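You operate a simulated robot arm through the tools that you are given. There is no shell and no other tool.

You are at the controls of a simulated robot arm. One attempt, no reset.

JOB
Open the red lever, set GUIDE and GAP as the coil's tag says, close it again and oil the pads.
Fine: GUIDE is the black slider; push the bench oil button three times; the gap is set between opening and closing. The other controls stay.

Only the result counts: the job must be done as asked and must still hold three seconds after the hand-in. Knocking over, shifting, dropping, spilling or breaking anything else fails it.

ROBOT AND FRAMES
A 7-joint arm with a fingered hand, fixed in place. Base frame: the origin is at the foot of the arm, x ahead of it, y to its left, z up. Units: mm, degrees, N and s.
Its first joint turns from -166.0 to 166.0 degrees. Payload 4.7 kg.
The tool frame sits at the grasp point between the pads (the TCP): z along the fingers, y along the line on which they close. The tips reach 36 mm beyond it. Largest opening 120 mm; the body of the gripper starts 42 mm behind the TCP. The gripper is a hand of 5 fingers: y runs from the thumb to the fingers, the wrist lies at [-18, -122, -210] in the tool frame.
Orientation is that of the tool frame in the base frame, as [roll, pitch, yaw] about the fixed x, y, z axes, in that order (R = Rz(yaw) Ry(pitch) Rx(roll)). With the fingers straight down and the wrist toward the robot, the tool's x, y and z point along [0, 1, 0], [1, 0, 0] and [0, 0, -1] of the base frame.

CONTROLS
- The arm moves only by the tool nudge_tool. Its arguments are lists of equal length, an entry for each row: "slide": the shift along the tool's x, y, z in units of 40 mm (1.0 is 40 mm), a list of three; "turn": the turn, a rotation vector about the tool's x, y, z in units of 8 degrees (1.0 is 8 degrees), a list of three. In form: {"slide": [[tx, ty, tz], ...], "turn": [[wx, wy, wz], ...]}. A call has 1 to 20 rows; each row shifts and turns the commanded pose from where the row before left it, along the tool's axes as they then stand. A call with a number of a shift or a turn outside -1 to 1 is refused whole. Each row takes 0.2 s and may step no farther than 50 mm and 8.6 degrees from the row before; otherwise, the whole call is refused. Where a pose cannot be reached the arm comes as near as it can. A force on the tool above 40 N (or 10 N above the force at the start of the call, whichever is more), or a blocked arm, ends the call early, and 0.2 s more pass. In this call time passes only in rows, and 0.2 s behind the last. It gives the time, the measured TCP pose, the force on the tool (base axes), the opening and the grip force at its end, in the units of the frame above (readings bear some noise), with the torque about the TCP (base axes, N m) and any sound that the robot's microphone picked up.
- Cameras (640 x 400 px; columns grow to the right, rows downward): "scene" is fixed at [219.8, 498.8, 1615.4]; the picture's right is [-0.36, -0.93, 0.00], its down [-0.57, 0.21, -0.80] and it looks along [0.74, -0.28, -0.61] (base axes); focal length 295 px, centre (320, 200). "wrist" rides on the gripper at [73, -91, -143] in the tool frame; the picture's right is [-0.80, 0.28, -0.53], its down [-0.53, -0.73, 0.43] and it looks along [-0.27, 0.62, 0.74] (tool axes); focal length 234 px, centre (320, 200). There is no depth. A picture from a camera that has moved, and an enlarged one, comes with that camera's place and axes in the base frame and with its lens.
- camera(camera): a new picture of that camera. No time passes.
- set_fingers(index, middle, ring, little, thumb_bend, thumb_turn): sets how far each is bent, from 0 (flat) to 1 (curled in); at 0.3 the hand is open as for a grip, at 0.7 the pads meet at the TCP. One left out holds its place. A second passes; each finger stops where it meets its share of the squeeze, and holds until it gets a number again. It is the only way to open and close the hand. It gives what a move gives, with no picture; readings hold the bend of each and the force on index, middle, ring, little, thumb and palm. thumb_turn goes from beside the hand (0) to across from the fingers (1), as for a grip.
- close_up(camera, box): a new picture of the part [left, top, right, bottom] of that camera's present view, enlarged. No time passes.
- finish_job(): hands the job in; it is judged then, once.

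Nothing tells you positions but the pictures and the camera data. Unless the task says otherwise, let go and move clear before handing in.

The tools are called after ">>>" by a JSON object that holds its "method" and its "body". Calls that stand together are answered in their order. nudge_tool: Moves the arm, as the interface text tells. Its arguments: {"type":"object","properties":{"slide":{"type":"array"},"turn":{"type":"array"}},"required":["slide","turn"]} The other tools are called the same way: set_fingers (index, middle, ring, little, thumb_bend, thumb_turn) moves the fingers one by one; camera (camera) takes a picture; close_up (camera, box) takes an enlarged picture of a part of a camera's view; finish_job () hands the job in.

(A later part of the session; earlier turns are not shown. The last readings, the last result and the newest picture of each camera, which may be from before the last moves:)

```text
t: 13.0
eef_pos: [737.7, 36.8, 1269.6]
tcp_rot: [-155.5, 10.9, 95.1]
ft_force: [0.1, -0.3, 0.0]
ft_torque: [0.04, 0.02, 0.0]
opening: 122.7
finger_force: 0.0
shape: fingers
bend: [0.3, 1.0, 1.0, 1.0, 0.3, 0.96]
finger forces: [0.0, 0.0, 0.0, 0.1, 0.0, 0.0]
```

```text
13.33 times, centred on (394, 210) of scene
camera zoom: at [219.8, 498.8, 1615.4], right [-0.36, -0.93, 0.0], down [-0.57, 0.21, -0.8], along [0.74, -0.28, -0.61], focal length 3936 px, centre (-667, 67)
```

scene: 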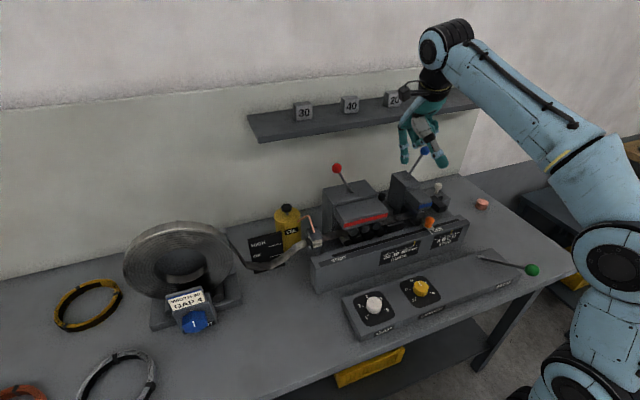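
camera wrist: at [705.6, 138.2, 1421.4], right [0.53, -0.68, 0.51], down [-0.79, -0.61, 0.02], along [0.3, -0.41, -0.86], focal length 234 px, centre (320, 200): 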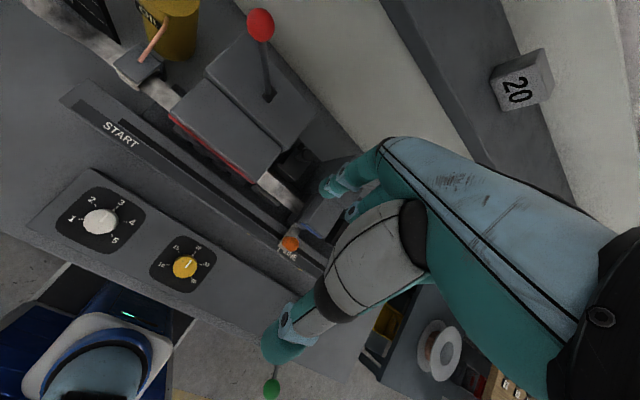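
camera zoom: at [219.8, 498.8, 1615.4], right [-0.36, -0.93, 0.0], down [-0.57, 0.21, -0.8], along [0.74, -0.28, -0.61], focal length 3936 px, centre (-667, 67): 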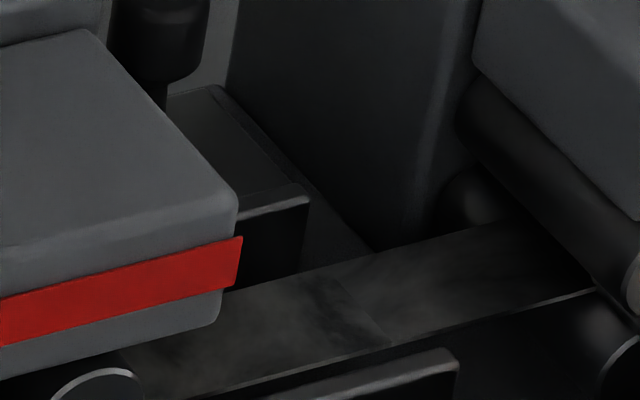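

The slot runs along x, so the slider must be drawn toward me (−x) from WIDE to 30. I'm bringing the index over the knob to a spot just behind it, staying above first.

>>> {"method": "nudge_tool", "body": {"slide": [[0.03, 0.783, 0.43], [0.03, 0.783, 0.43], [0.03, 0.783, 0.43], [0.03, 0.783, 0.43], [0.03, 0.783, 0.43]], "turn": [[0, 0, 0], [0, 0, 0], [0, 0, 0], [0, 0, 0], [0, 0, 0]]}}

>>> {"method": "close_up", "body": {"camera": "scene", "box": [350, 120, 478, 200]}}

>>> {"method": "close_up", "body": {"camera": "wrist", "box": [200, 80, 440, 230]}}

```text
t: 14.2
eef_pos: [848.9, 25.3, 1129.2]
tcp_rot: [-155.6, 11.0, 95.1]
ft_force: [0.0, -0.4, 0.8]
ft_torque: [0.0, -0.08, 0.05]
opening: 122.8
finger_force: 0.1
shape: fingers
bend: [0.3, 1.0, 1.0, 1.0, 0.3, 0.96]
finger forces: [0.0, 0.1, 0.0, 0.1, 0.1, 0.1]
```

```text
5.00 times, centred on (414, 160) of scene
camera zoom: at [219.8, 498.8, 1615.4], right [-0.36, -0.93, 0.0], down [-0.57, 0.21, -0.8], along [0.74, -0.28, -0.61], focal length 1476 px, centre (-150, 400)
```

zoom: 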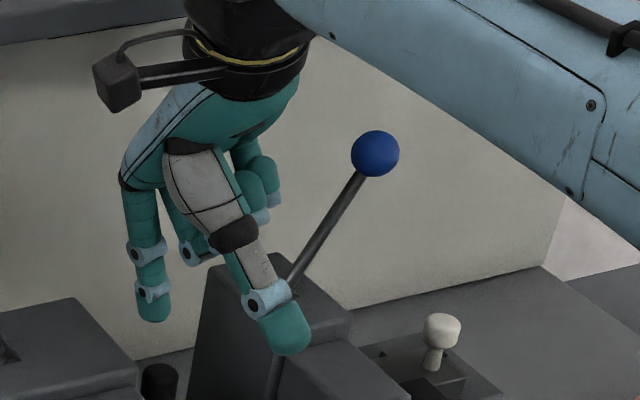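

```text
2.67 times, centred on (320, 155) of wrist
camera zoom: at [816.4, 126.7, 1282.1], right [0.53, -0.68, 0.51], down [-0.79, -0.61, 0.02], along [0.3, -0.41, -0.86], focal length 624 px, centre (320, 320)
```

zoom: 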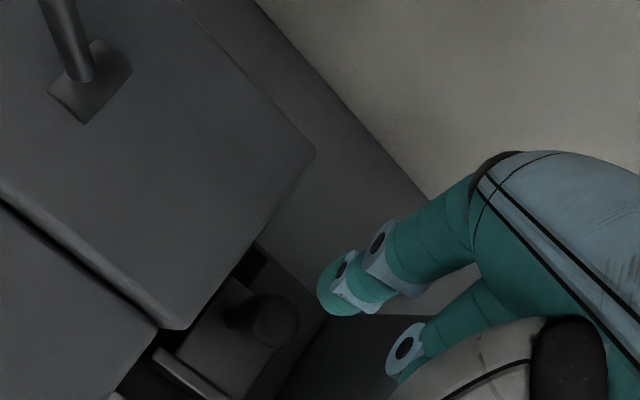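

The tip at about (904, 26, 1068) is above and slightly behind the knob at (888, 25, 1030). I'll move further back, staying above, then check.

>>> {"method": "nudge_tool", "body": {"slide": [[0.075, 0.72, 0.47]], "turn": [[0, 0, 0]]}}

>>> {"method": "close_up", "body": {"camera": "scene", "box": [350, 140, 462, 210]}}

>>> {"method": "close_up", "body": {"camera": "wrist", "box": [240, 130, 400, 230]}}

```text
t: 14.6
eef_pos: [866.7, 22.7, 1102.2]
tcp_rot: [-155.8, 11.0, 95.0]
ft_force: [-0.7, -0.2, 0.8]
ft_torque: [0.01, -0.05, 0.0]
opening: 122.4
finger_force: 0.1
shape: fingers
bend: [0.3, 1.0, 1.0, 1.0, 0.3, 0.96]
finger forces: [0.1, 0.0, 0.1, 0.0, 0.1, 0.0]
```

```text
5.71 times, centred on (406, 175) of scene
camera zoom: at [219.8, 498.8, 1615.4], right [-0.36, -0.93, 0.0], down [-0.57, 0.21, -0.8], along [0.74, -0.28, -0.61], focal length 1687 px, centre (-171, 343)
```

zoom: 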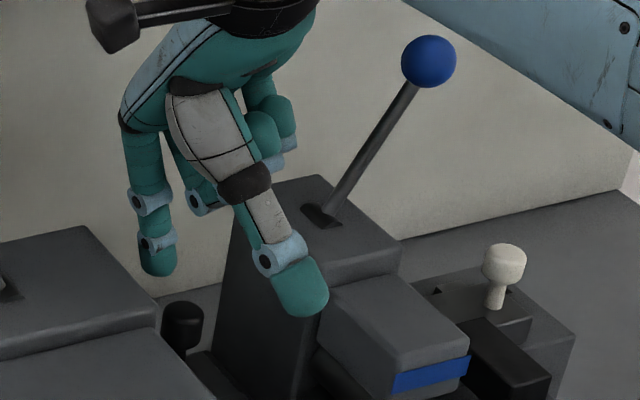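

```text
4.00 times, centred on (320, 180) of wrist
camera zoom: at [834.0, 124.1, 1254.1], right [0.53, -0.68, 0.51], down [-0.79, -0.61, 0.02], along [0.3, -0.41, -0.86], focal length 937 px, centre (320, 280)
```

zoom: 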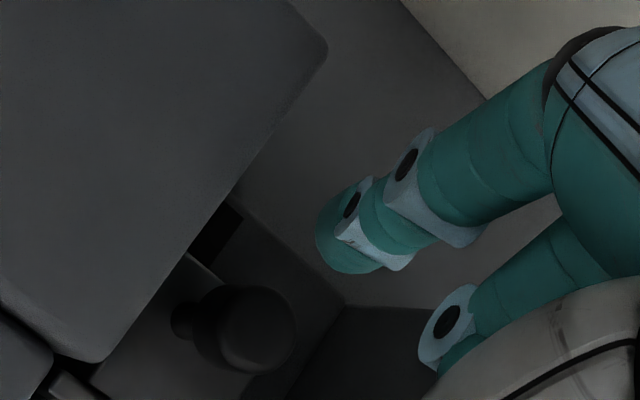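

The tip is directly behind the knob with about 8 mm spare in x. I'm lowering 26 mm so the finger overlaps the knob's height.

>>> {"method": "nudge_tool", "body": {"slide": [[0.06, 0.13, 0.29], [0.06, 0.13, 0.29]], "turn": [[0, 0, 0], [0, 0, 0]]}}

>>> {"method": "close_up", "body": {"camera": "scene", "box": [350, 140, 462, 210]}}

>>> {"method": "close_up", "body": {"camera": "wrist", "box": [240, 130, 400, 230]}}

>>> {"method": "close_up", "body": {"camera": "scene", "box": [366, 225, 446, 275]}}

```text
t: 15.2
eef_pos: [866.2, 22.3, 1073.7]
tcp_rot: [-155.7, 11.0, 95.0]
ft_force: [-1.7, 0.3, -0.7]
ft_torque: [-0.04, 0.01, -0.01]
opening: 122.7
finger_force: 0.0
shape: fingers
bend: [0.3, 1.0, 1.0, 1.0, 0.3, 0.96]
finger forces: [0.0, 0.0, 0.0, 0.0, 0.1, 0.0]
```

```text
5.71 times, centred on (406, 175) of scene
camera zoom: at [219.8, 498.8, 1615.4], right [-0.36, -0.93, 0.0], down [-0.57, 0.21, -0.8], along [0.74, -0.28, -0.61], focal length 1687 px, centre (-171, 343)
```

zoom: 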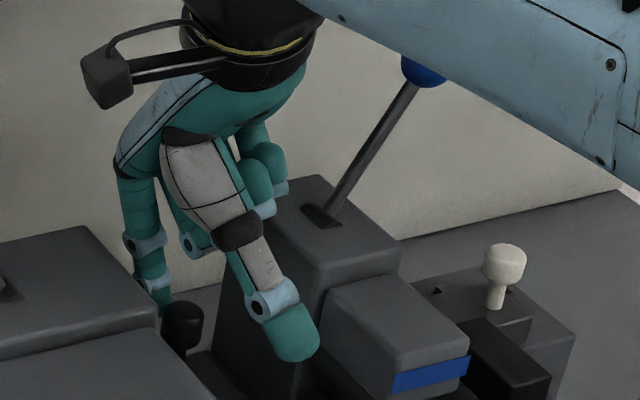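

```text
4.00 times, centred on (320, 180) of wrist
camera zoom: at [833.5, 124.2, 1225.2], right [0.53, -0.68, 0.51], down [-0.79, -0.61, 0.02], along [0.3, -0.41, -0.86], focal length 937 px, centre (320, 280)
```

zoom: 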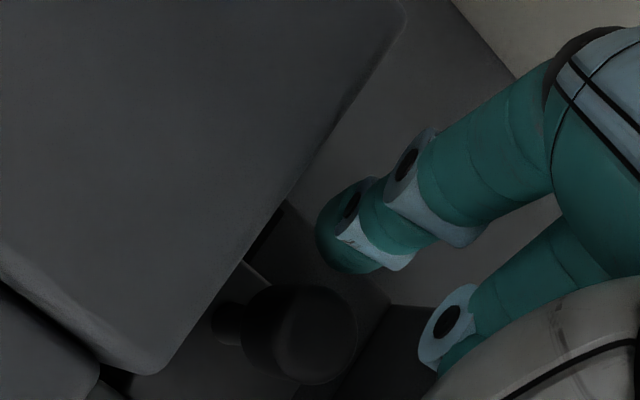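

```text
8.00 times, centred on (406, 250) of scene
camera zoom: at [219.8, 498.8, 1615.4], right [-0.36, -0.93, 0.0], down [-0.57, 0.21, -0.8], along [0.74, -0.28, -0.61], focal length 2362 px, centre (-368, -200)
```

zoom: 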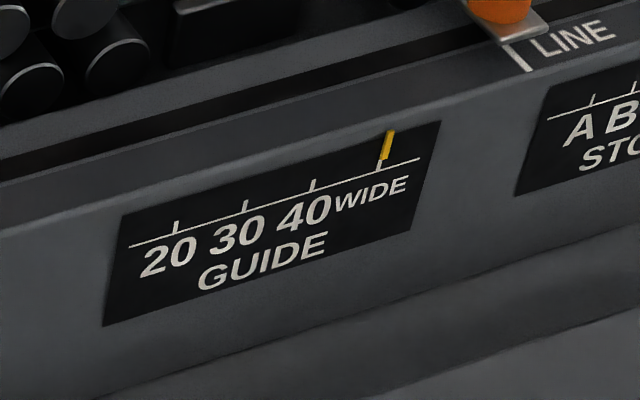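

Finger behind knob, pointer at WIDE. I'm drawing it toward me in 5 mm steps and watching the pointer.

>>> {"method": "nudge_tool", "body": {"slide": [[0.011, -0.114, 0.05], [0.011, -0.114, 0.05], [0.011, -0.114, 0.05]], "turn": [[0, 0, 0], [0, 0, 0], [0, 0, 0]]}}

>>> {"method": "close_up", "body": {"camera": "wrist", "box": [240, 130, 400, 230]}}

>>> {"method": "close_up", "body": {"camera": "scene", "box": [366, 225, 446, 275]}}

```text
t: 16.0
eef_pos: [851.8, 23.7, 1074.4]
tcp_rot: [-155.7, 11.0, 95.1]
ft_force: [2.8, 0.0, -1.5]
ft_torque: [-0.03, -0.09, 0.0]
opening: 125.9
finger_force: 1.2
shape: fingers
bend: [0.29, 1.0, 1.0, 1.0, 0.3, 0.96]
finger forces: [1.9, 0.1, 0.1, 0.1, 0.1, 0.1]
```

```text
4.00 times, centred on (320, 180) of wrist
camera zoom: at [819.3, 124.4, 1225.4], right [0.53, -0.68, 0.51], down [-0.79, -0.61, 0.02], along [0.3, -0.41, -0.86], focal length 937 px, centre (320, 280)
```

zoom: 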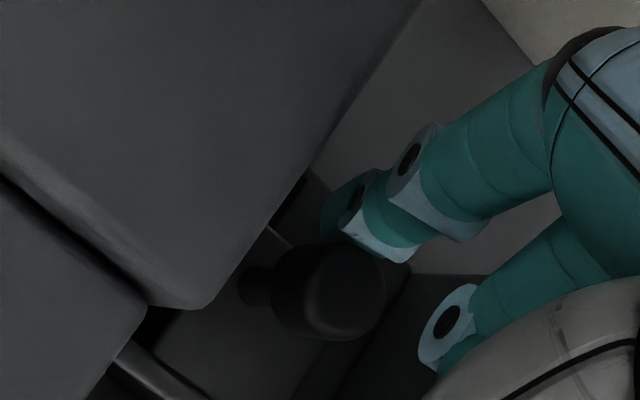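

```text
8.00 times, centred on (406, 250) of scene
camera zoom: at [219.8, 498.8, 1615.4], right [-0.36, -0.93, 0.0], down [-0.57, 0.21, -0.8], along [0.74, -0.28, -0.61], focal length 2362 px, centre (-368, -200)
```

zoom: 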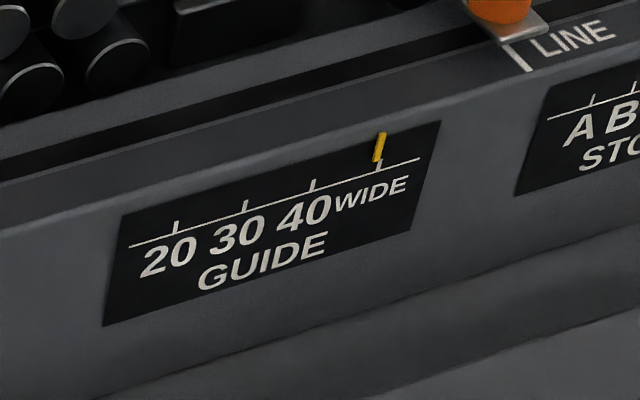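

Contact made: the pointer has started moving with about 2 N. I'll keep drawing it.

>>> {"method": "nudge_tool", "body": {"slide": [[0.011, -0.114, 0.05], [0.011, -0.114, 0.05]], "turn": [[0, 0, 0], [0, 0, 0]]}}

>>> {"method": "close_up", "body": {"camera": "scene", "box": [366, 225, 446, 275]}}

>>> {"method": "close_up", "body": {"camera": "wrist", "box": [240, 130, 400, 230]}}

```text
t: 16.6
eef_pos: [840.5, 22.7, 1071.3]
tcp_rot: [-155.5, 11.1, 95.1]
ft_force: [1.3, 0.8, 0.6]
ft_torque: [-0.04, -0.09, -0.04]
opening: 124.5
finger_force: 0.6
shape: fingers
bend: [0.29, 1.0, 1.0, 1.0, 0.3, 0.96]
finger forces: [1.3, 0.1, 0.0, 0.1, 0.0, 0.0]
```

```text
8.00 times, centred on (406, 250) of scene
camera zoom: at [219.8, 498.8, 1615.4], right [-0.36, -0.93, 0.0], down [-0.57, 0.21, -0.8], along [0.74, -0.28, -0.61], focal length 2362 px, centre (-368, -200)
```

zoom: 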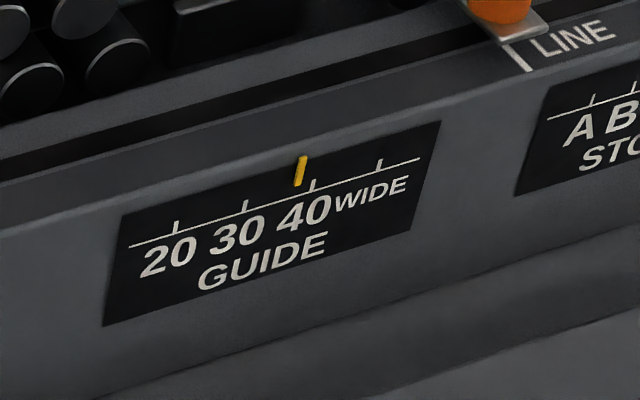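

```text
4.00 times, centred on (320, 180) of wrist
camera zoom: at [808.8, 124.7, 1224.1], right [0.53, -0.68, 0.51], down [-0.79, -0.61, 0.02], along [0.3, -0.41, -0.86], focal length 937 px, centre (320, 280)
```

zoom: 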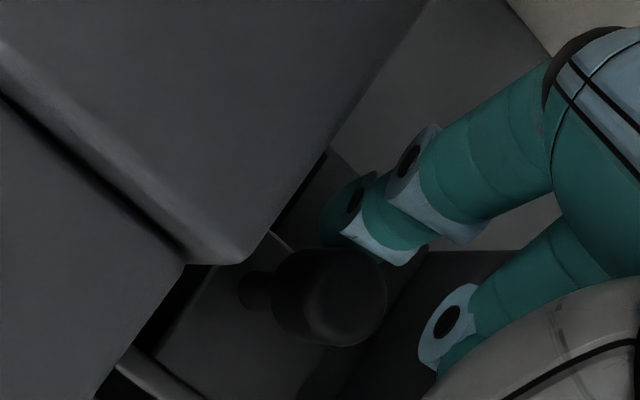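

The pointer moves about one mark per 10 mm and is just left of 40. I'll zoom in strongly to calibrate how the pointer lines up with its tick, using the STOP pointer as reference.

>>> {"method": "close_up", "body": {"camera": "scene", "box": [384, 238, 416, 258]}}

>>> {"method": "close_up", "body": {"camera": "scene", "box": [430, 225, 462, 245]}}

```text
16.00 times, centred on (400, 248) of scene
camera zoom: at [219.8, 498.8, 1615.4], right [-0.36, -0.93, 0.0], down [-0.57, 0.21, -0.8], along [0.74, -0.28, -0.61], focal length 4724 px, centre (-960, -568)
```

zoom: 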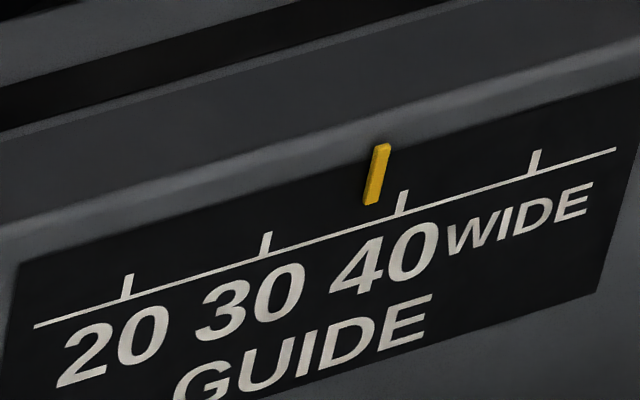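

```text
16.00 times, centred on (446, 235) of scene
camera zoom: at [219.8, 498.8, 1615.4], right [-0.36, -0.93, 0.0], down [-0.57, 0.21, -0.8], along [0.74, -0.28, -0.61], focal length 4724 px, centre (-1696, -360)
```

zoom: 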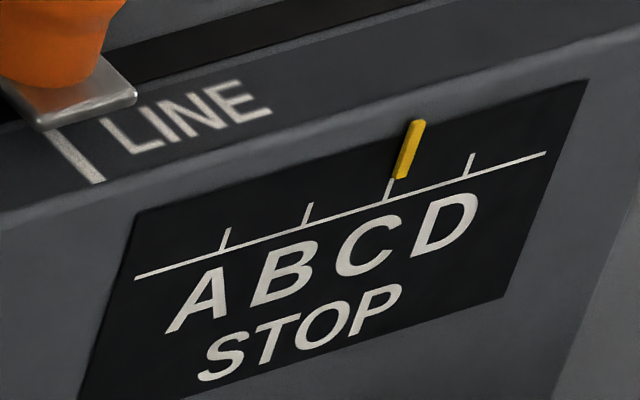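

A correctly set pointer's foot sits about 9 px right of its tick at this zoom, so I need about 7 mm more. I'll go 4 mm and re-measure.

>>> {"method": "nudge_tool", "body": {"slide": [[0.005, -0.05, 0.022], [0.005, -0.05, 0.022]], "turn": [[0, 0, 0], [0, 0, 0]]}}

>>> {"method": "close_up", "body": {"camera": "scene", "box": [384, 238, 416, 258]}}

```text
t: 17.2
eef_pos: [836.6, 24.4, 1072.7]
tcp_rot: [-155.5, 10.9, 95.1]
ft_force: [1.3, 0.0, -0.1]
ft_torque: [-0.02, -0.07, 0.0]
opening: 124.4
finger_force: 1.0
shape: fingers
bend: [0.29, 1.0, 1.0, 1.0, 0.3, 0.96]
finger forces: [1.2, 0.1, 0.0, 0.1, 0.0, 0.0]
```

```text
16.00 times, centred on (400, 248) of scene
camera zoom: at [219.8, 498.8, 1615.4], right [-0.36, -0.93, 0.0], down [-0.57, 0.21, -0.8], along [0.74, -0.28, -0.61], focal length 4724 px, centre (-960, -568)
```

zoom: 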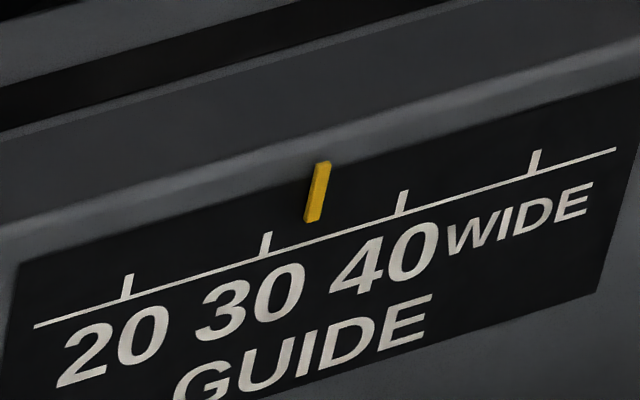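

It needs about 2.5 mm more to reach the 30 mark.

>>> {"method": "nudge_tool", "body": {"slide": [[0.003, -0.028, 0.012], [0.003, -0.028, 0.012]], "turn": [[0, 0, 0], [0, 0, 0]]}}

>>> {"method": "close_up", "body": {"camera": "scene", "box": [384, 238, 416, 258]}}

```text
t: 17.8
eef_pos: [835.6, 25.0, 1071.6]
tcp_rot: [-155.5, 11.0, 95.0]
ft_force: [0.9, -0.2, 0.1]
ft_torque: [0.02, -0.07, -0.02]
opening: 123.5
finger_force: 0.0
shape: fingers
bend: [0.3, 1.0, 1.0, 1.0, 0.3, 0.96]
finger forces: [1.0, 0.0, 0.1, 0.1, 0.0, 0.0]
```

```text
16.00 times, centred on (400, 248) of scene
camera zoom: at [219.8, 498.8, 1615.4], right [-0.36, -0.93, 0.0], down [-0.57, 0.21, -0.8], along [0.74, -0.28, -0.61], focal length 4724 px, centre (-960, -568)
```

zoom: 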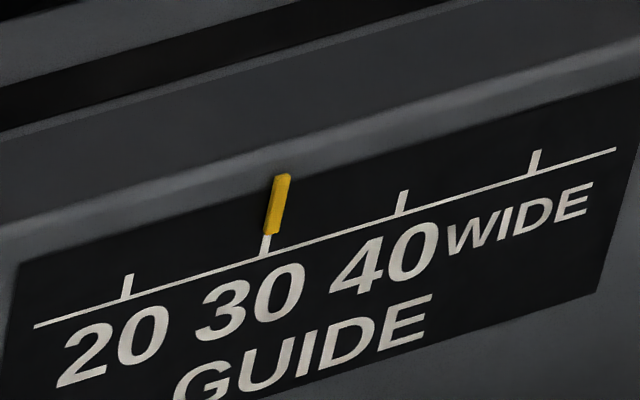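

The pointer stands at the 30 tick. I'll zoom further and compare with the STOP pointer's offset.

>>> {"method": "close_up", "body": {"camera": "scene", "box": [386, 244, 402, 254]}}

>>> {"method": "close_up", "body": {"camera": "scene", "box": [442, 227, 458, 237]}}

```text
16.00 times, centred on (394, 249) of scene
camera zoom: at [219.8, 498.8, 1615.4], right [-0.36, -0.93, 0.0], down [-0.57, 0.21, -0.8], along [0.74, -0.28, -0.61], focal length 4724 px, centre (-864, -584)
```

zoom: 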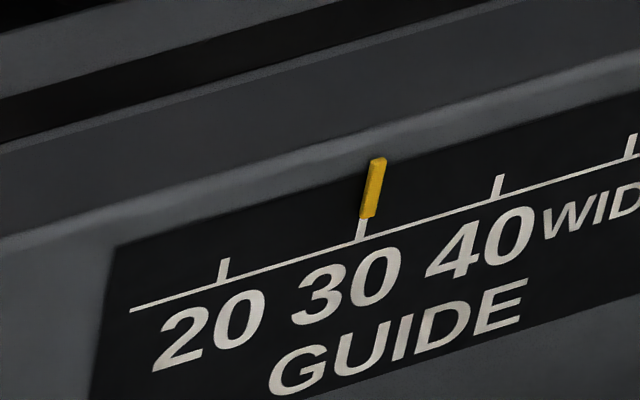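

```text
16.00 times, centred on (450, 232) of scene
camera zoom: at [219.8, 498.8, 1615.4], right [-0.36, -0.93, 0.0], down [-0.57, 0.21, -0.8], along [0.74, -0.28, -0.61], focal length 4724 px, centre (-1760, -312)
```

zoom: 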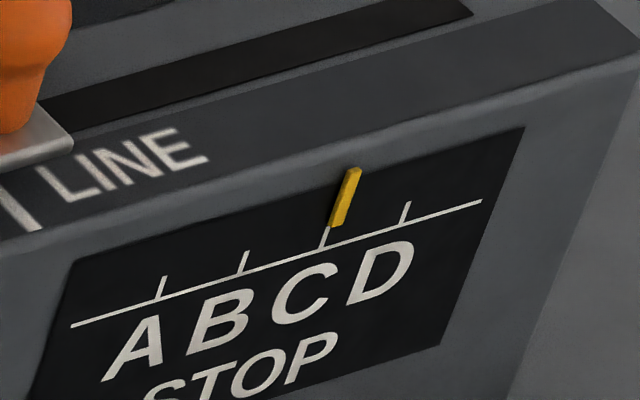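

The pointer sits on 30 within a fraction of a millimetre, allowing for parallax. I'm moving the finger off the back of the knob, then up and away.

>>> {"method": "nudge_tool", "body": {"slide": [[-0.017, 0.183, -0.08], [-0.142, -0.305, -0.67], [-0.098, -0.762, -0.472], [-0.098, -0.762, -0.472], [-0.098, -0.762, -0.472], [-0.098, -0.762, -0.472], [0, 0, 0], [0, 0, 0], [0, 0, 0], [0, 0, 0], [0, 0, 0]], "turn": [[0, 0, 0], [0, 0, 0], [0, 0, 0], [0, 0, 0], [0, 0, 0], [0, 0, 0], [0, 0.75, 0], [0, 0.75, 0], [-1, 0, 0], [-1, 0, 0], [-1, 0, 0]]}}

>>> {"method": "close_up", "body": {"camera": "scene", "box": [386, 244, 402, 254]}}

>>> {"method": "camera", "body": {"camera": "scene"}}

>>> {"method": "camera", "body": {"camera": "wrist"}}

```text
t: 20.2
eef_pos: [760.5, 24.0, 1222.7]
tcp_rot: [180.0, 0.0, 90.2]
ft_force: [-0.1, 0.1, -0.5]
ft_torque: [0.05, 0.03, 0.03]
opening: 122.7
finger_force: 0.1
shape: fingers
bend: [0.3, 1.0, 1.0, 1.0, 0.3, 0.96]
finger forces: [0.1, 0.0, 0.1, 0.1, 0.0, 0.0]
```

```text
16.00 times, centred on (394, 249) of scene
camera zoom: at [219.8, 498.8, 1615.4], right [-0.36, -0.93, 0.0], down [-0.57, 0.21, -0.8], along [0.74, -0.28, -0.61], focal length 4724 px, centre (-864, -584)
```

zoom: 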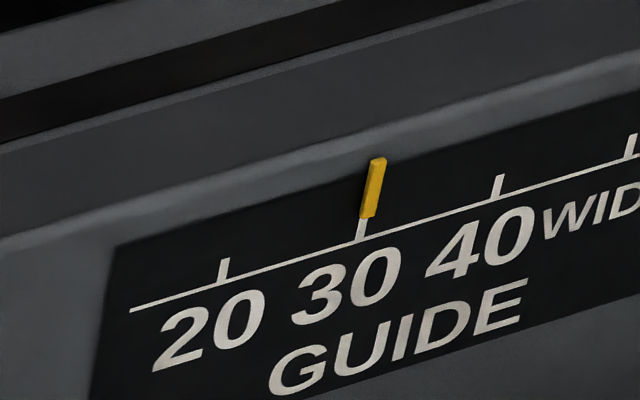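

```text
taken
```

scene: 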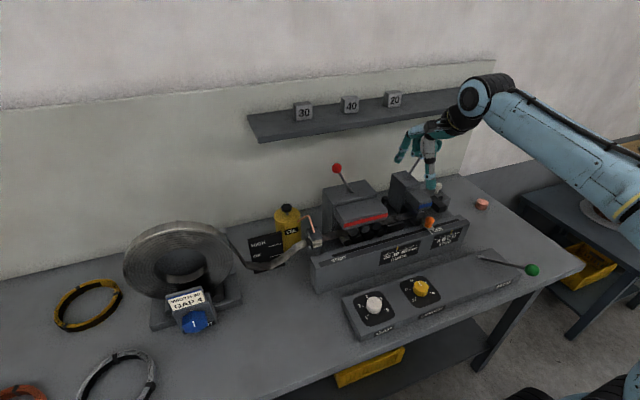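

```text
taken
camera wrist: at [669.1, 96.5, 1366.3], right [0.28, -0.8, 0.53], down [-0.73, -0.53, -0.43], along [0.62, -0.27, -0.74], focal length 234 px, centre (320, 200)
```

wrist: 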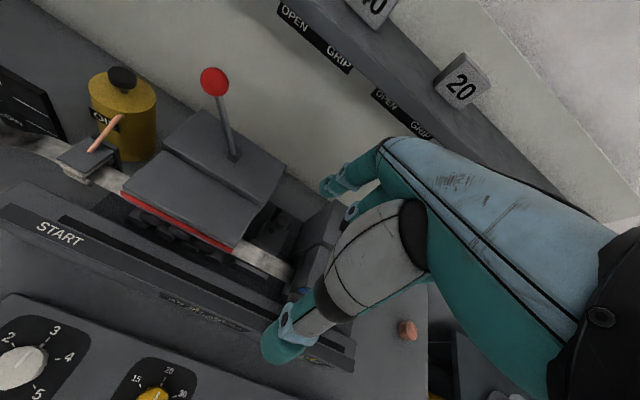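

GUIDE holds at 30. Next is the GAP knob: I'll set index, middle and thumb as a three-finger grip and move above it with yaw 120, so the 60° turn ends at yaw 60.

>>> {"method": "nudge_tool", "body": {"slide": [[0.547, -0.497, 0.572], [0.547, -0.497, 0.572], [0.547, -0.497, 0.572], [0.547, -0.497, 0.572], [0.547, -0.497, 0.572], [0.547, -0.497, 0.572], [0.547, -0.497, 0.572], [0.547, -0.497, 0.572], [0, 0, 0], [0, 0, 0], [0, 0, 0], [0, 0, 0]], "turn": [[0, 0, 0], [0, 0, 0], [0, 0, 0], [0, 0, 0], [0, 0, 0], [0, 0, 0], [0, 0, 0], [0, 0, 0], [0, 0, -1], [0, 0, -1], [0, 0, -1], [0, 0, -0.75]]}}

>>> {"method": "set_fingers", "body": {"index": 0.35, "middle": 0.35, "thumb_bend": 0.35, "thumb_turn": 1}}

>>> {"method": "camera", "body": {"camera": "scene"}}

>>> {"method": "camera", "body": {"camera": "wrist"}}

```text
t: 22.8
eef_pos: [603.0, 199.5, 1038.6]
tcp_rot: [179.9, -0.1, 120.0]
ft_force: [-0.7, -0.7, 0.0]
ft_torque: [0.0, 0.01, 0.02]
opening: 122.4
finger_force: 0.0
shape: fingers
bend: [0.3, 1.0, 1.0, 1.0, 0.3, 0.96]
finger forces: [0.0, 0.1, 0.0, 0.0, 0.0, 0.0]
```

```text
t: 23.8
eef_pos: [602.0, 199.5, 1039.2]
tcp_rot: [180.0, -0.1, 120.2]
ft_force: [-0.2, 0.0, 0.1]
ft_torque: [0.0, 0.03, -0.01]
opening: 108.2
finger_force: 0.0
shape: fingers
bend: [0.35, 0.35, 1.0, 1.0, 0.35, 0.98]
finger forces: [0.0, 0.0, 0.1, 0.0, 0.0, 0.0]
```

```text
taken
```

scene: 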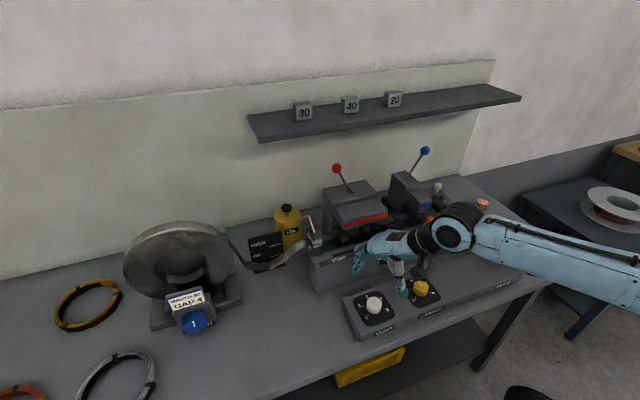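

```text
taken
camera wrist: at [487.6, 216.3, 1182.3], right [0.64, -0.56, 0.53], down [-0.37, -0.83, -0.43], along [0.67, 0.08, -0.74], focal length 234 px, centre (320, 200)
```

wrist: 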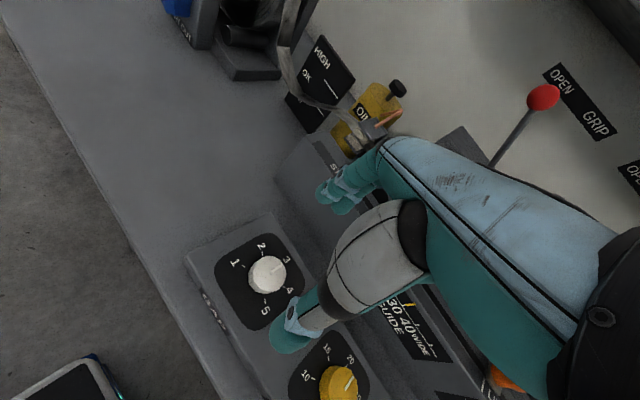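

The hand is above the GAP knob. I'll zoom to fix the knob's axis and panel height precisely.

>>> {"method": "close_up", "body": {"camera": "wrist", "box": [190, 220, 350, 320]}}

>>> {"method": "close_up", "body": {"camera": "scene", "box": [335, 235, 447, 305]}}

>>> {"method": "close_up", "body": {"camera": "scene", "box": [350, 285, 406, 320]}}

```text
4.00 times, centred on (270, 270) of wrist
camera zoom: at [487.6, 216.3, 1182.3], right [0.64, -0.56, 0.53], down [-0.37, -0.83, -0.43], along [0.67, 0.08, -0.74], focal length 937 px, centre (520, -80)
```

zoom: 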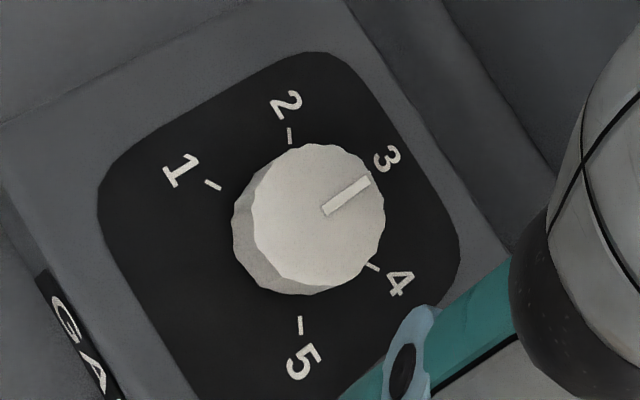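

```text
5.71 times, centred on (391, 270) of scene
camera zoom: at [219.8, 498.8, 1615.4], right [-0.36, -0.93, 0.0], down [-0.57, 0.21, -0.8], along [0.74, -0.28, -0.61], focal length 1687 px, centre (-86, -200)
```

zoom: 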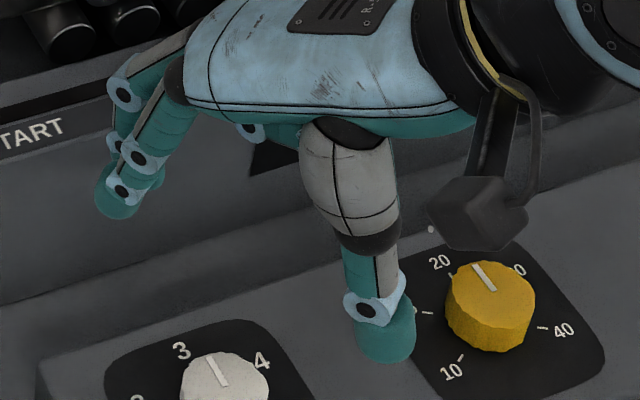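

```text
11.43 times, centred on (378, 302) of scene
camera zoom: at [219.8, 498.8, 1615.4], right [-0.36, -0.93, 0.0], down [-0.57, 0.21, -0.8], along [0.74, -0.28, -0.61], focal length 3374 px, centre (-343, -971)
```

zoom: 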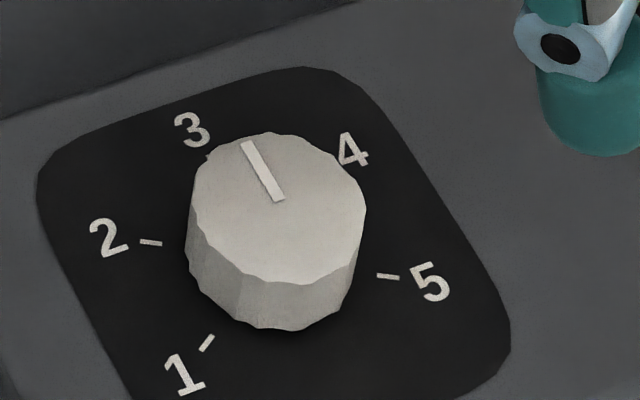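

The knob's top centre is (600, 198, 915.5), 41 mm across, on a panel at z≈899. I'll pre-close the fingers in the air to see where the tips end up at about 50 mm opening.

>>> {"method": "set_fingers", "body": {"index": 0.53, "middle": 0.53, "thumb_bend": 0.53}}

>>> {"method": "close_up", "body": {"camera": "scene", "box": [335, 235, 447, 305]}}

>>> {"method": "close_up", "body": {"camera": "wrist", "box": [230, 160, 390, 260]}}

>>> {"method": "camera", "body": {"camera": "wrist"}}

```text
t: 24.8
eef_pos: [603.0, 199.4, 1037.9]
tcp_rot: [-180.0, 0.0, 120.2]
ft_force: [0.3, -0.5, 0.0]
ft_torque: [0.03, 0.0, -0.01]
opening: 54.7
finger_force: 0.1
shape: fingers
bend: [0.53, 0.53, 1.0, 1.0, 0.53, 1.0]
finger forces: [0.0, 0.0, 0.0, 0.0, 0.0, 0.0]
```

```text
5.71 times, centred on (391, 270) of scene
camera zoom: at [219.8, 498.8, 1615.4], right [-0.36, -0.93, 0.0], down [-0.57, 0.21, -0.8], along [0.74, -0.28, -0.61], focal length 1687 px, centre (-86, -200)
```

zoom: 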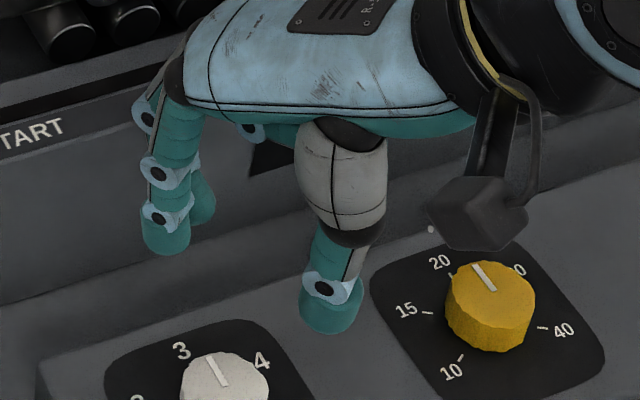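

```text
4.00 times, centred on (310, 210) of wrist
camera zoom: at [487.6, 216.3, 1182.3], right [0.64, -0.56, 0.53], down [-0.37, -0.83, -0.43], along [0.67, 0.08, -0.74], focal length 937 px, centre (360, 160)
```

zoom: 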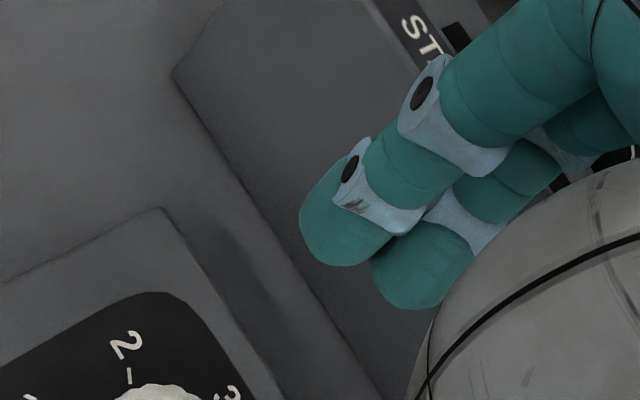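

```text
taken
camera wrist: at [487.6, 216.3, 1182.3], right [0.64, -0.56, 0.53], down [-0.37, -0.83, -0.43], along [0.67, 0.08, -0.74], focal length 234 px, centre (320, 200)
```

wrist: 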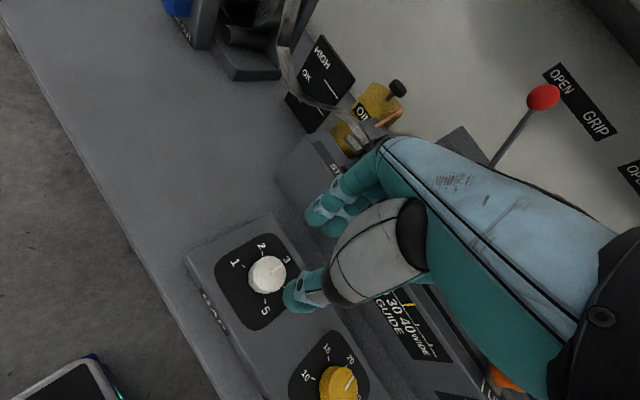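

The index tip at this bend is at tool (9, 33, 30), reaching z≈39 at its end. I'll check the thumb tip too.

>>> {"method": "close_up", "body": {"camera": "wrist", "box": [250, 240, 346, 300]}}

>>> {"method": "close_up", "body": {"camera": "scene", "box": [374, 262, 414, 287]}}

```text
6.67 times, centred on (298, 270) of wrist
camera zoom: at [487.6, 216.3, 1182.3], right [0.64, -0.56, 0.53], down [-0.37, -0.83, -0.43], along [0.67, 0.08, -0.74], focal length 1561 px, centre (467, -267)
```

zoom: 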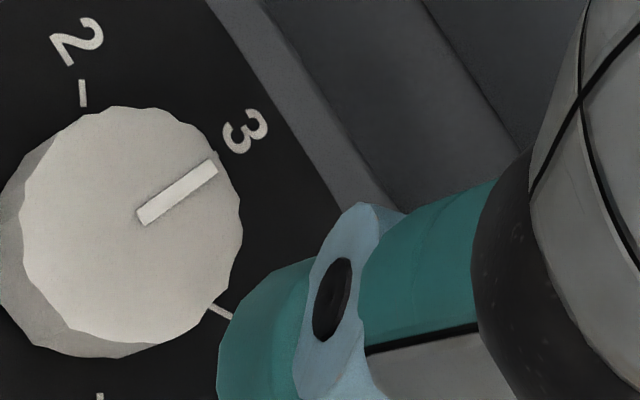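

```text
16.00 times, centred on (394, 274) of scene
camera zoom: at [219.8, 498.8, 1615.4], right [-0.36, -0.93, 0.0], down [-0.57, 0.21, -0.8], along [0.74, -0.28, -0.61], focal length 4724 px, centre (-864, -992)
```

zoom: 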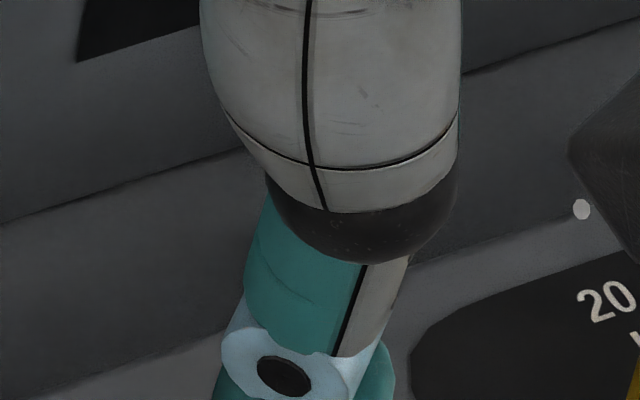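

The thumb tip is at about tool (3, -44, 25). I'll open the fingers slightly, centre on the knob axis, and descend part way.

>>> {"method": "set_fingers", "body": {"index": 0.48, "middle": 0.48, "thumb_bend": 0.52}}

>>> {"method": "nudge_tool", "body": {"slide": [[0, -0.04, 0.7], [0, -0.04, 0.7], [0, 0, 0.55]], "turn": [[0, 0, 0], [0, 0, 0], [0, 0, 0]]}}

>>> {"method": "close_up", "body": {"camera": "scene", "box": [335, 255, 431, 315]}}

>>> {"method": "close_up", "body": {"camera": "wrist", "box": [230, 180, 390, 280]}}

```text
t: 25.8
eef_pos: [602.1, 198.8, 1039.3]
tcp_rot: [180.0, -0.1, 120.1]
ft_force: [-0.5, -0.6, -0.7]
ft_torque: [-0.01, 0.0, 0.0]
opening: 62.3
finger_force: 0.1
shape: fingers
bend: [0.48, 0.48, 1.0, 1.0, 0.52, 1.0]
finger forces: [0.0, 0.0, 0.2, 0.0, 0.1, 0.1]
```

```text
t: 26.6
eef_pos: [600.3, 198.0, 961.7]
tcp_rot: [179.8, 0.0, 120.2]
ft_force: [-0.3, -0.5, -0.2]
ft_torque: [-0.01, 0.02, -0.02]
opening: 62.7
finger_force: 0.0
shape: fingers
bend: [0.48, 0.48, 1.0, 1.0, 0.52, 1.0]
finger forces: [0.1, 0.1, 0.1, 0.0, 0.0, 0.0]
```

```text
6.67 times, centred on (383, 285) of scene
camera zoom: at [219.8, 498.8, 1615.4], right [-0.36, -0.93, 0.0], down [-0.57, 0.21, -0.8], along [0.74, -0.28, -0.61], focal length 1968 px, centre (-100, -367)
```

zoom: 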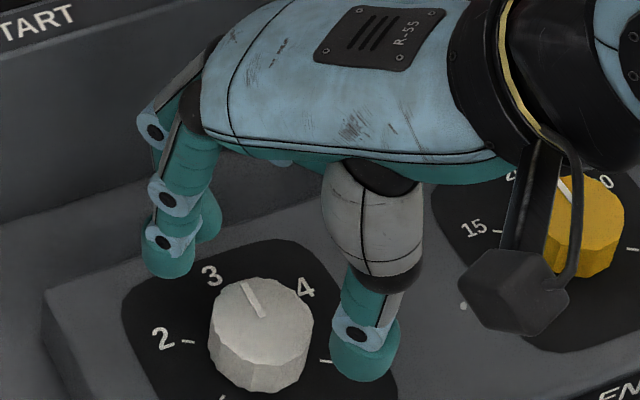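

```text
4.00 times, centred on (310, 230) of wrist
camera zoom: at [484.9, 215.0, 1105.9], right [0.64, -0.56, 0.53], down [-0.37, -0.83, -0.43], along [0.67, 0.08, -0.74], focal length 937 px, centre (360, 80)
```

zoom: 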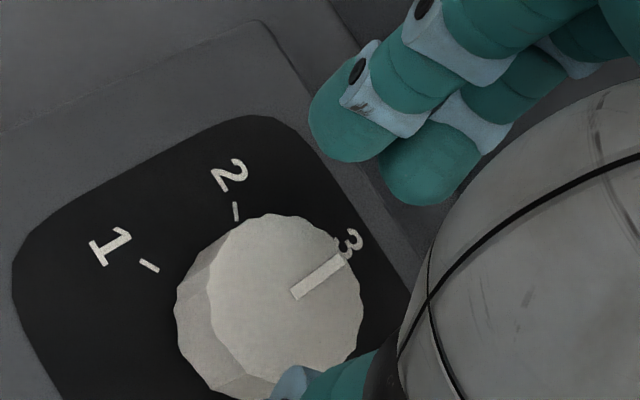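

The knob lies between thumb and fingers. I'm lowering to z≈943 so the tips come alongside the knob just above the panel.

>>> {"method": "nudge_tool", "body": {"slide": [[0, 0, 0.24], [0, 0, 0.23]], "turn": [[0, 0, 0], [0, 0, 0]]}}

>>> {"method": "close_up", "body": {"camera": "scene", "box": [343, 265, 423, 315]}}

>>> {"method": "close_up", "body": {"camera": "wrist", "box": [230, 180, 390, 280]}}

```text
t: 27.2
eef_pos: [599.3, 198.6, 943.1]
tcp_rot: [-180.0, 0.0, 120.1]
ft_force: [1.1, -0.1, -0.3]
ft_torque: [-0.01, 0.0, 0.01]
opening: 62.4
finger_force: 0.0
shape: fingers
bend: [0.48, 0.48, 1.0, 1.0, 0.52, 1.0]
finger forces: [0.0, 0.1, 0.1, 0.1, 0.0, 0.1]
```

```text
8.00 times, centred on (383, 290) of scene
camera zoom: at [219.8, 498.8, 1615.4], right [-0.36, -0.93, 0.0], down [-0.57, 0.21, -0.8], along [0.74, -0.28, -0.61], focal length 2362 px, centre (-184, -520)
```

zoom: 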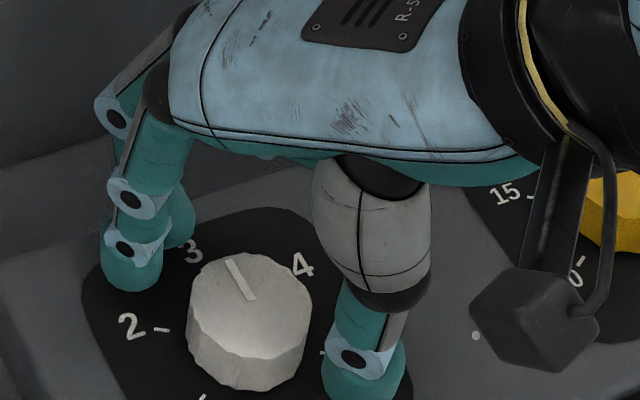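

```text
4.00 times, centred on (310, 230) of wrist
camera zoom: at [484.9, 215.7, 1085.9], right [0.64, -0.56, 0.53], down [-0.37, -0.83, -0.42], along [0.67, 0.08, -0.74], focal length 937 px, centre (360, 80)
```

zoom: 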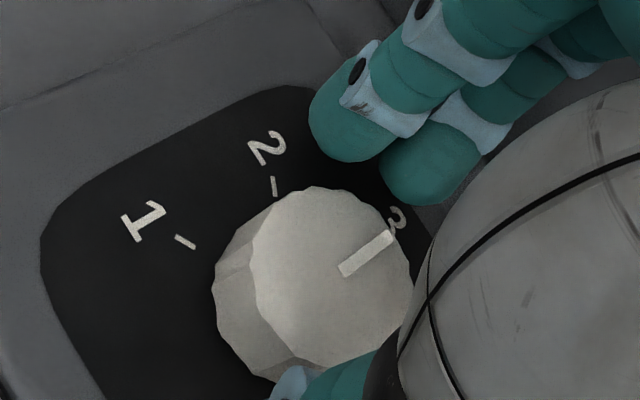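

No contact so far. I'm closing index, middle and thumb onto the knob.

>>> {"method": "set_fingers", "body": {"index": 0.66, "middle": 0.66, "thumb_bend": 0.66}}

>>> {"method": "close_up", "body": {"camera": "scene", "box": [343, 265, 423, 315]}}

>>> {"method": "close_up", "body": {"camera": "wrist", "box": [230, 180, 390, 280]}}

```text
t: 28.2
eef_pos: [600.4, 197.9, 943.1]
tcp_rot: [180.0, -0.1, 120.1]
ft_force: [3.6, 2.8, -2.1]
ft_torque: [0.04, -0.14, 0.0]
opening: 37.1
finger_force: 8.4
shape: fingers
bend: [0.58, 0.62, 1.0, 1.0, 0.6, 1.0]
finger forces: [6.4, 5.0, 0.1, 0.1, 7.2, 0.1]
```

```text
8.00 times, centred on (383, 290) of scene
camera zoom: at [219.8, 498.8, 1615.4], right [-0.36, -0.93, 0.0], down [-0.57, 0.21, -0.8], along [0.74, -0.28, -0.61], focal length 2362 px, centre (-184, -520)
```

zoom: 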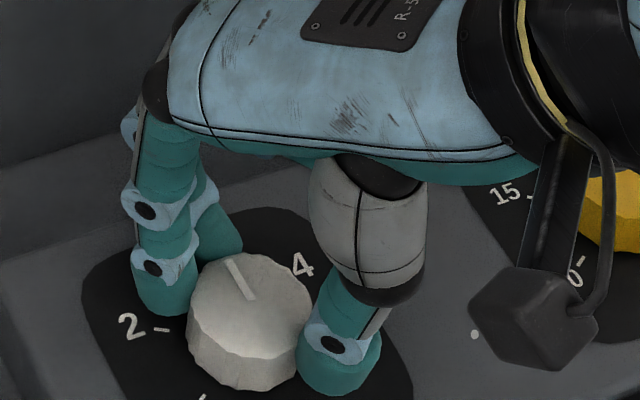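

```text
4.00 times, centred on (310, 230) of wrist
camera zoom: at [485.2, 215.9, 1086.0], right [0.64, -0.56, 0.53], down [-0.37, -0.83, -0.42], along [0.67, 0.08, -0.74], focal length 937 px, centre (360, 80)
```

zoom: 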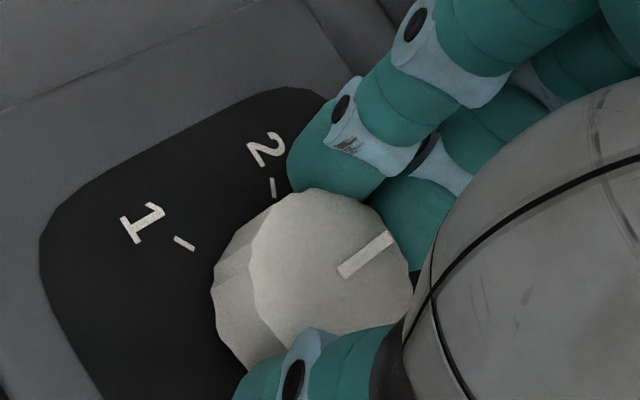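

The knob is gripped with about 5–7 N per finger, pointer still at 3. I'm turning 16° first to see if it follows.

>>> {"method": "nudge_tool", "body": {"slide": [[0, 0, 0], [0, 0, 0], [0, 0, 0], [0, 0, 0]], "turn": [[0, 0, 0.5], [0, 0, 0.5], [0, 0, 0.5], [0, 0, 0.5]]}}

>>> {"method": "close_up", "body": {"camera": "scene", "box": [343, 265, 423, 315]}}

>>> {"method": "close_up", "body": {"camera": "wrist", "box": [230, 180, 390, 280]}}

```text
t: 29.2
eef_pos: [599.2, 196.6, 941.7]
tcp_rot: [179.9, -0.1, 104.0]
ft_force: [6.2, 6.1, -0.1]
ft_torque: [0.19, -0.22, -0.02]
opening: 37.6
finger_force: 9.3
shape: fingers
bend: [0.58, 0.62, 1.0, 1.0, 0.61, 1.0]
finger forces: [8.5, 4.3, 0.0, 0.0, 6.1, 0.0]
```

```text
8.00 times, centred on (383, 290) of scene
camera zoom: at [219.8, 498.8, 1615.4], right [-0.36, -0.93, 0.0], down [-0.57, 0.21, -0.8], along [0.74, -0.28, -0.61], focal length 2362 px, centre (-184, -520)
```

zoom: 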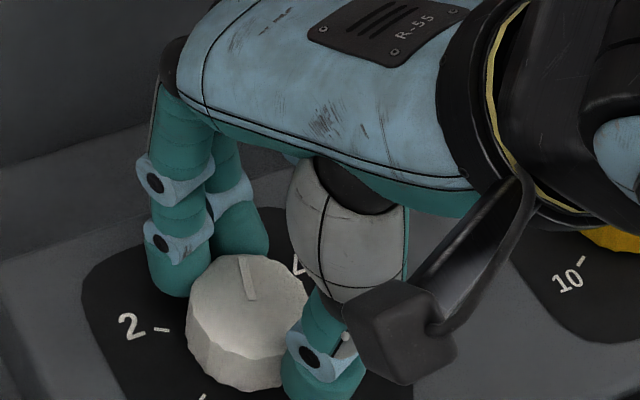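

```text
4.00 times, centred on (310, 230) of wrist
camera zoom: at [493.6, 245.6, 1085.9], right [0.46, -0.71, 0.52], down [-0.58, -0.69, -0.43], along [0.67, -0.11, -0.74], focal length 937 px, centre (360, 80)
```

zoom: 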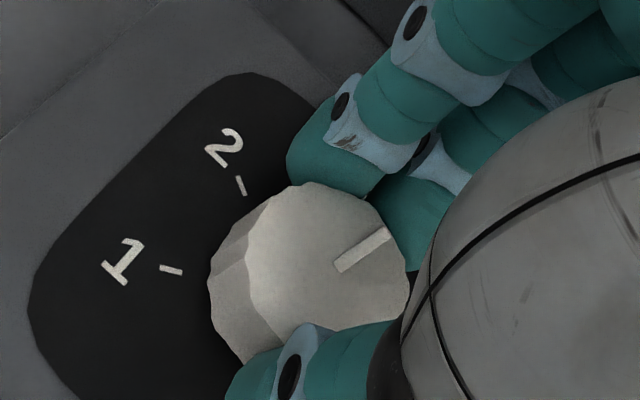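

The knob turns with the hand. I'm continuing the remaining 44°.

>>> {"method": "nudge_tool", "body": {"slide": [[0, 0, 0], [0, 0, 0], [0, 0, 0], [0, 0, 0], [0, 0, 0], [0, 0, 0], [0, 0, 0], [0, 0, 0], [0, 0, 0], [0, 0, 0]], "turn": [[0, 0, 0.5], [0, 0, 0.5], [0, 0, 0.5], [0, 0, 0.5], [0, 0, 0.5], [0, 0, 0.5], [0, 0, 0.5], [0, 0, 0.5], [0, 0, 0.5], [0, 0, 0.5]]}}

>>> {"method": "close_up", "body": {"camera": "scene", "box": [343, 265, 423, 315]}}

>>> {"method": "close_up", "body": {"camera": "wrist", "box": [230, 180, 390, 280]}}

```text
t: 31.4
eef_pos: [599.3, 197.2, 942.3]
tcp_rot: [180.0, 0.0, 63.9]
ft_force: [1.6, 2.4, 2.8]
ft_torque: [0.11, -0.01, -0.02]
opening: 37.0
finger_force: 9.8
shape: fingers
bend: [0.59, 0.63, 1.0, 1.0, 0.6, 1.0]
finger forces: [6.5, 3.7, 0.1, 0.1, 9.2, 0.0]
```

```text
8.00 times, centred on (383, 290) of scene
camera zoom: at [219.8, 498.8, 1615.4], right [-0.36, -0.93, 0.0], down [-0.57, 0.21, -0.8], along [0.74, -0.28, -0.61], focal length 2362 px, centre (-184, -520)
```

zoom: 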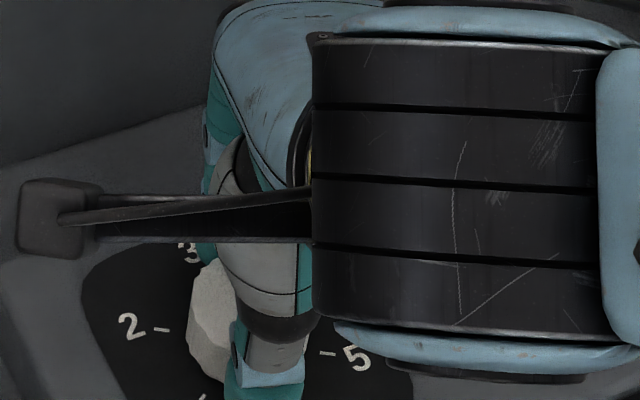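

```text
4.00 times, centred on (310, 230) of wrist
camera zoom: at [549.6, 302.9, 1085.5], right [-0.1, -0.84, 0.53], down [-0.89, -0.16, -0.43], along [0.44, -0.51, -0.74], focal length 937 px, centre (360, 80)
```

zoom: 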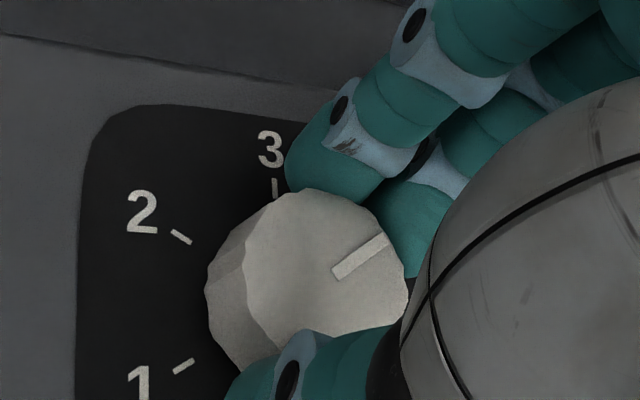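

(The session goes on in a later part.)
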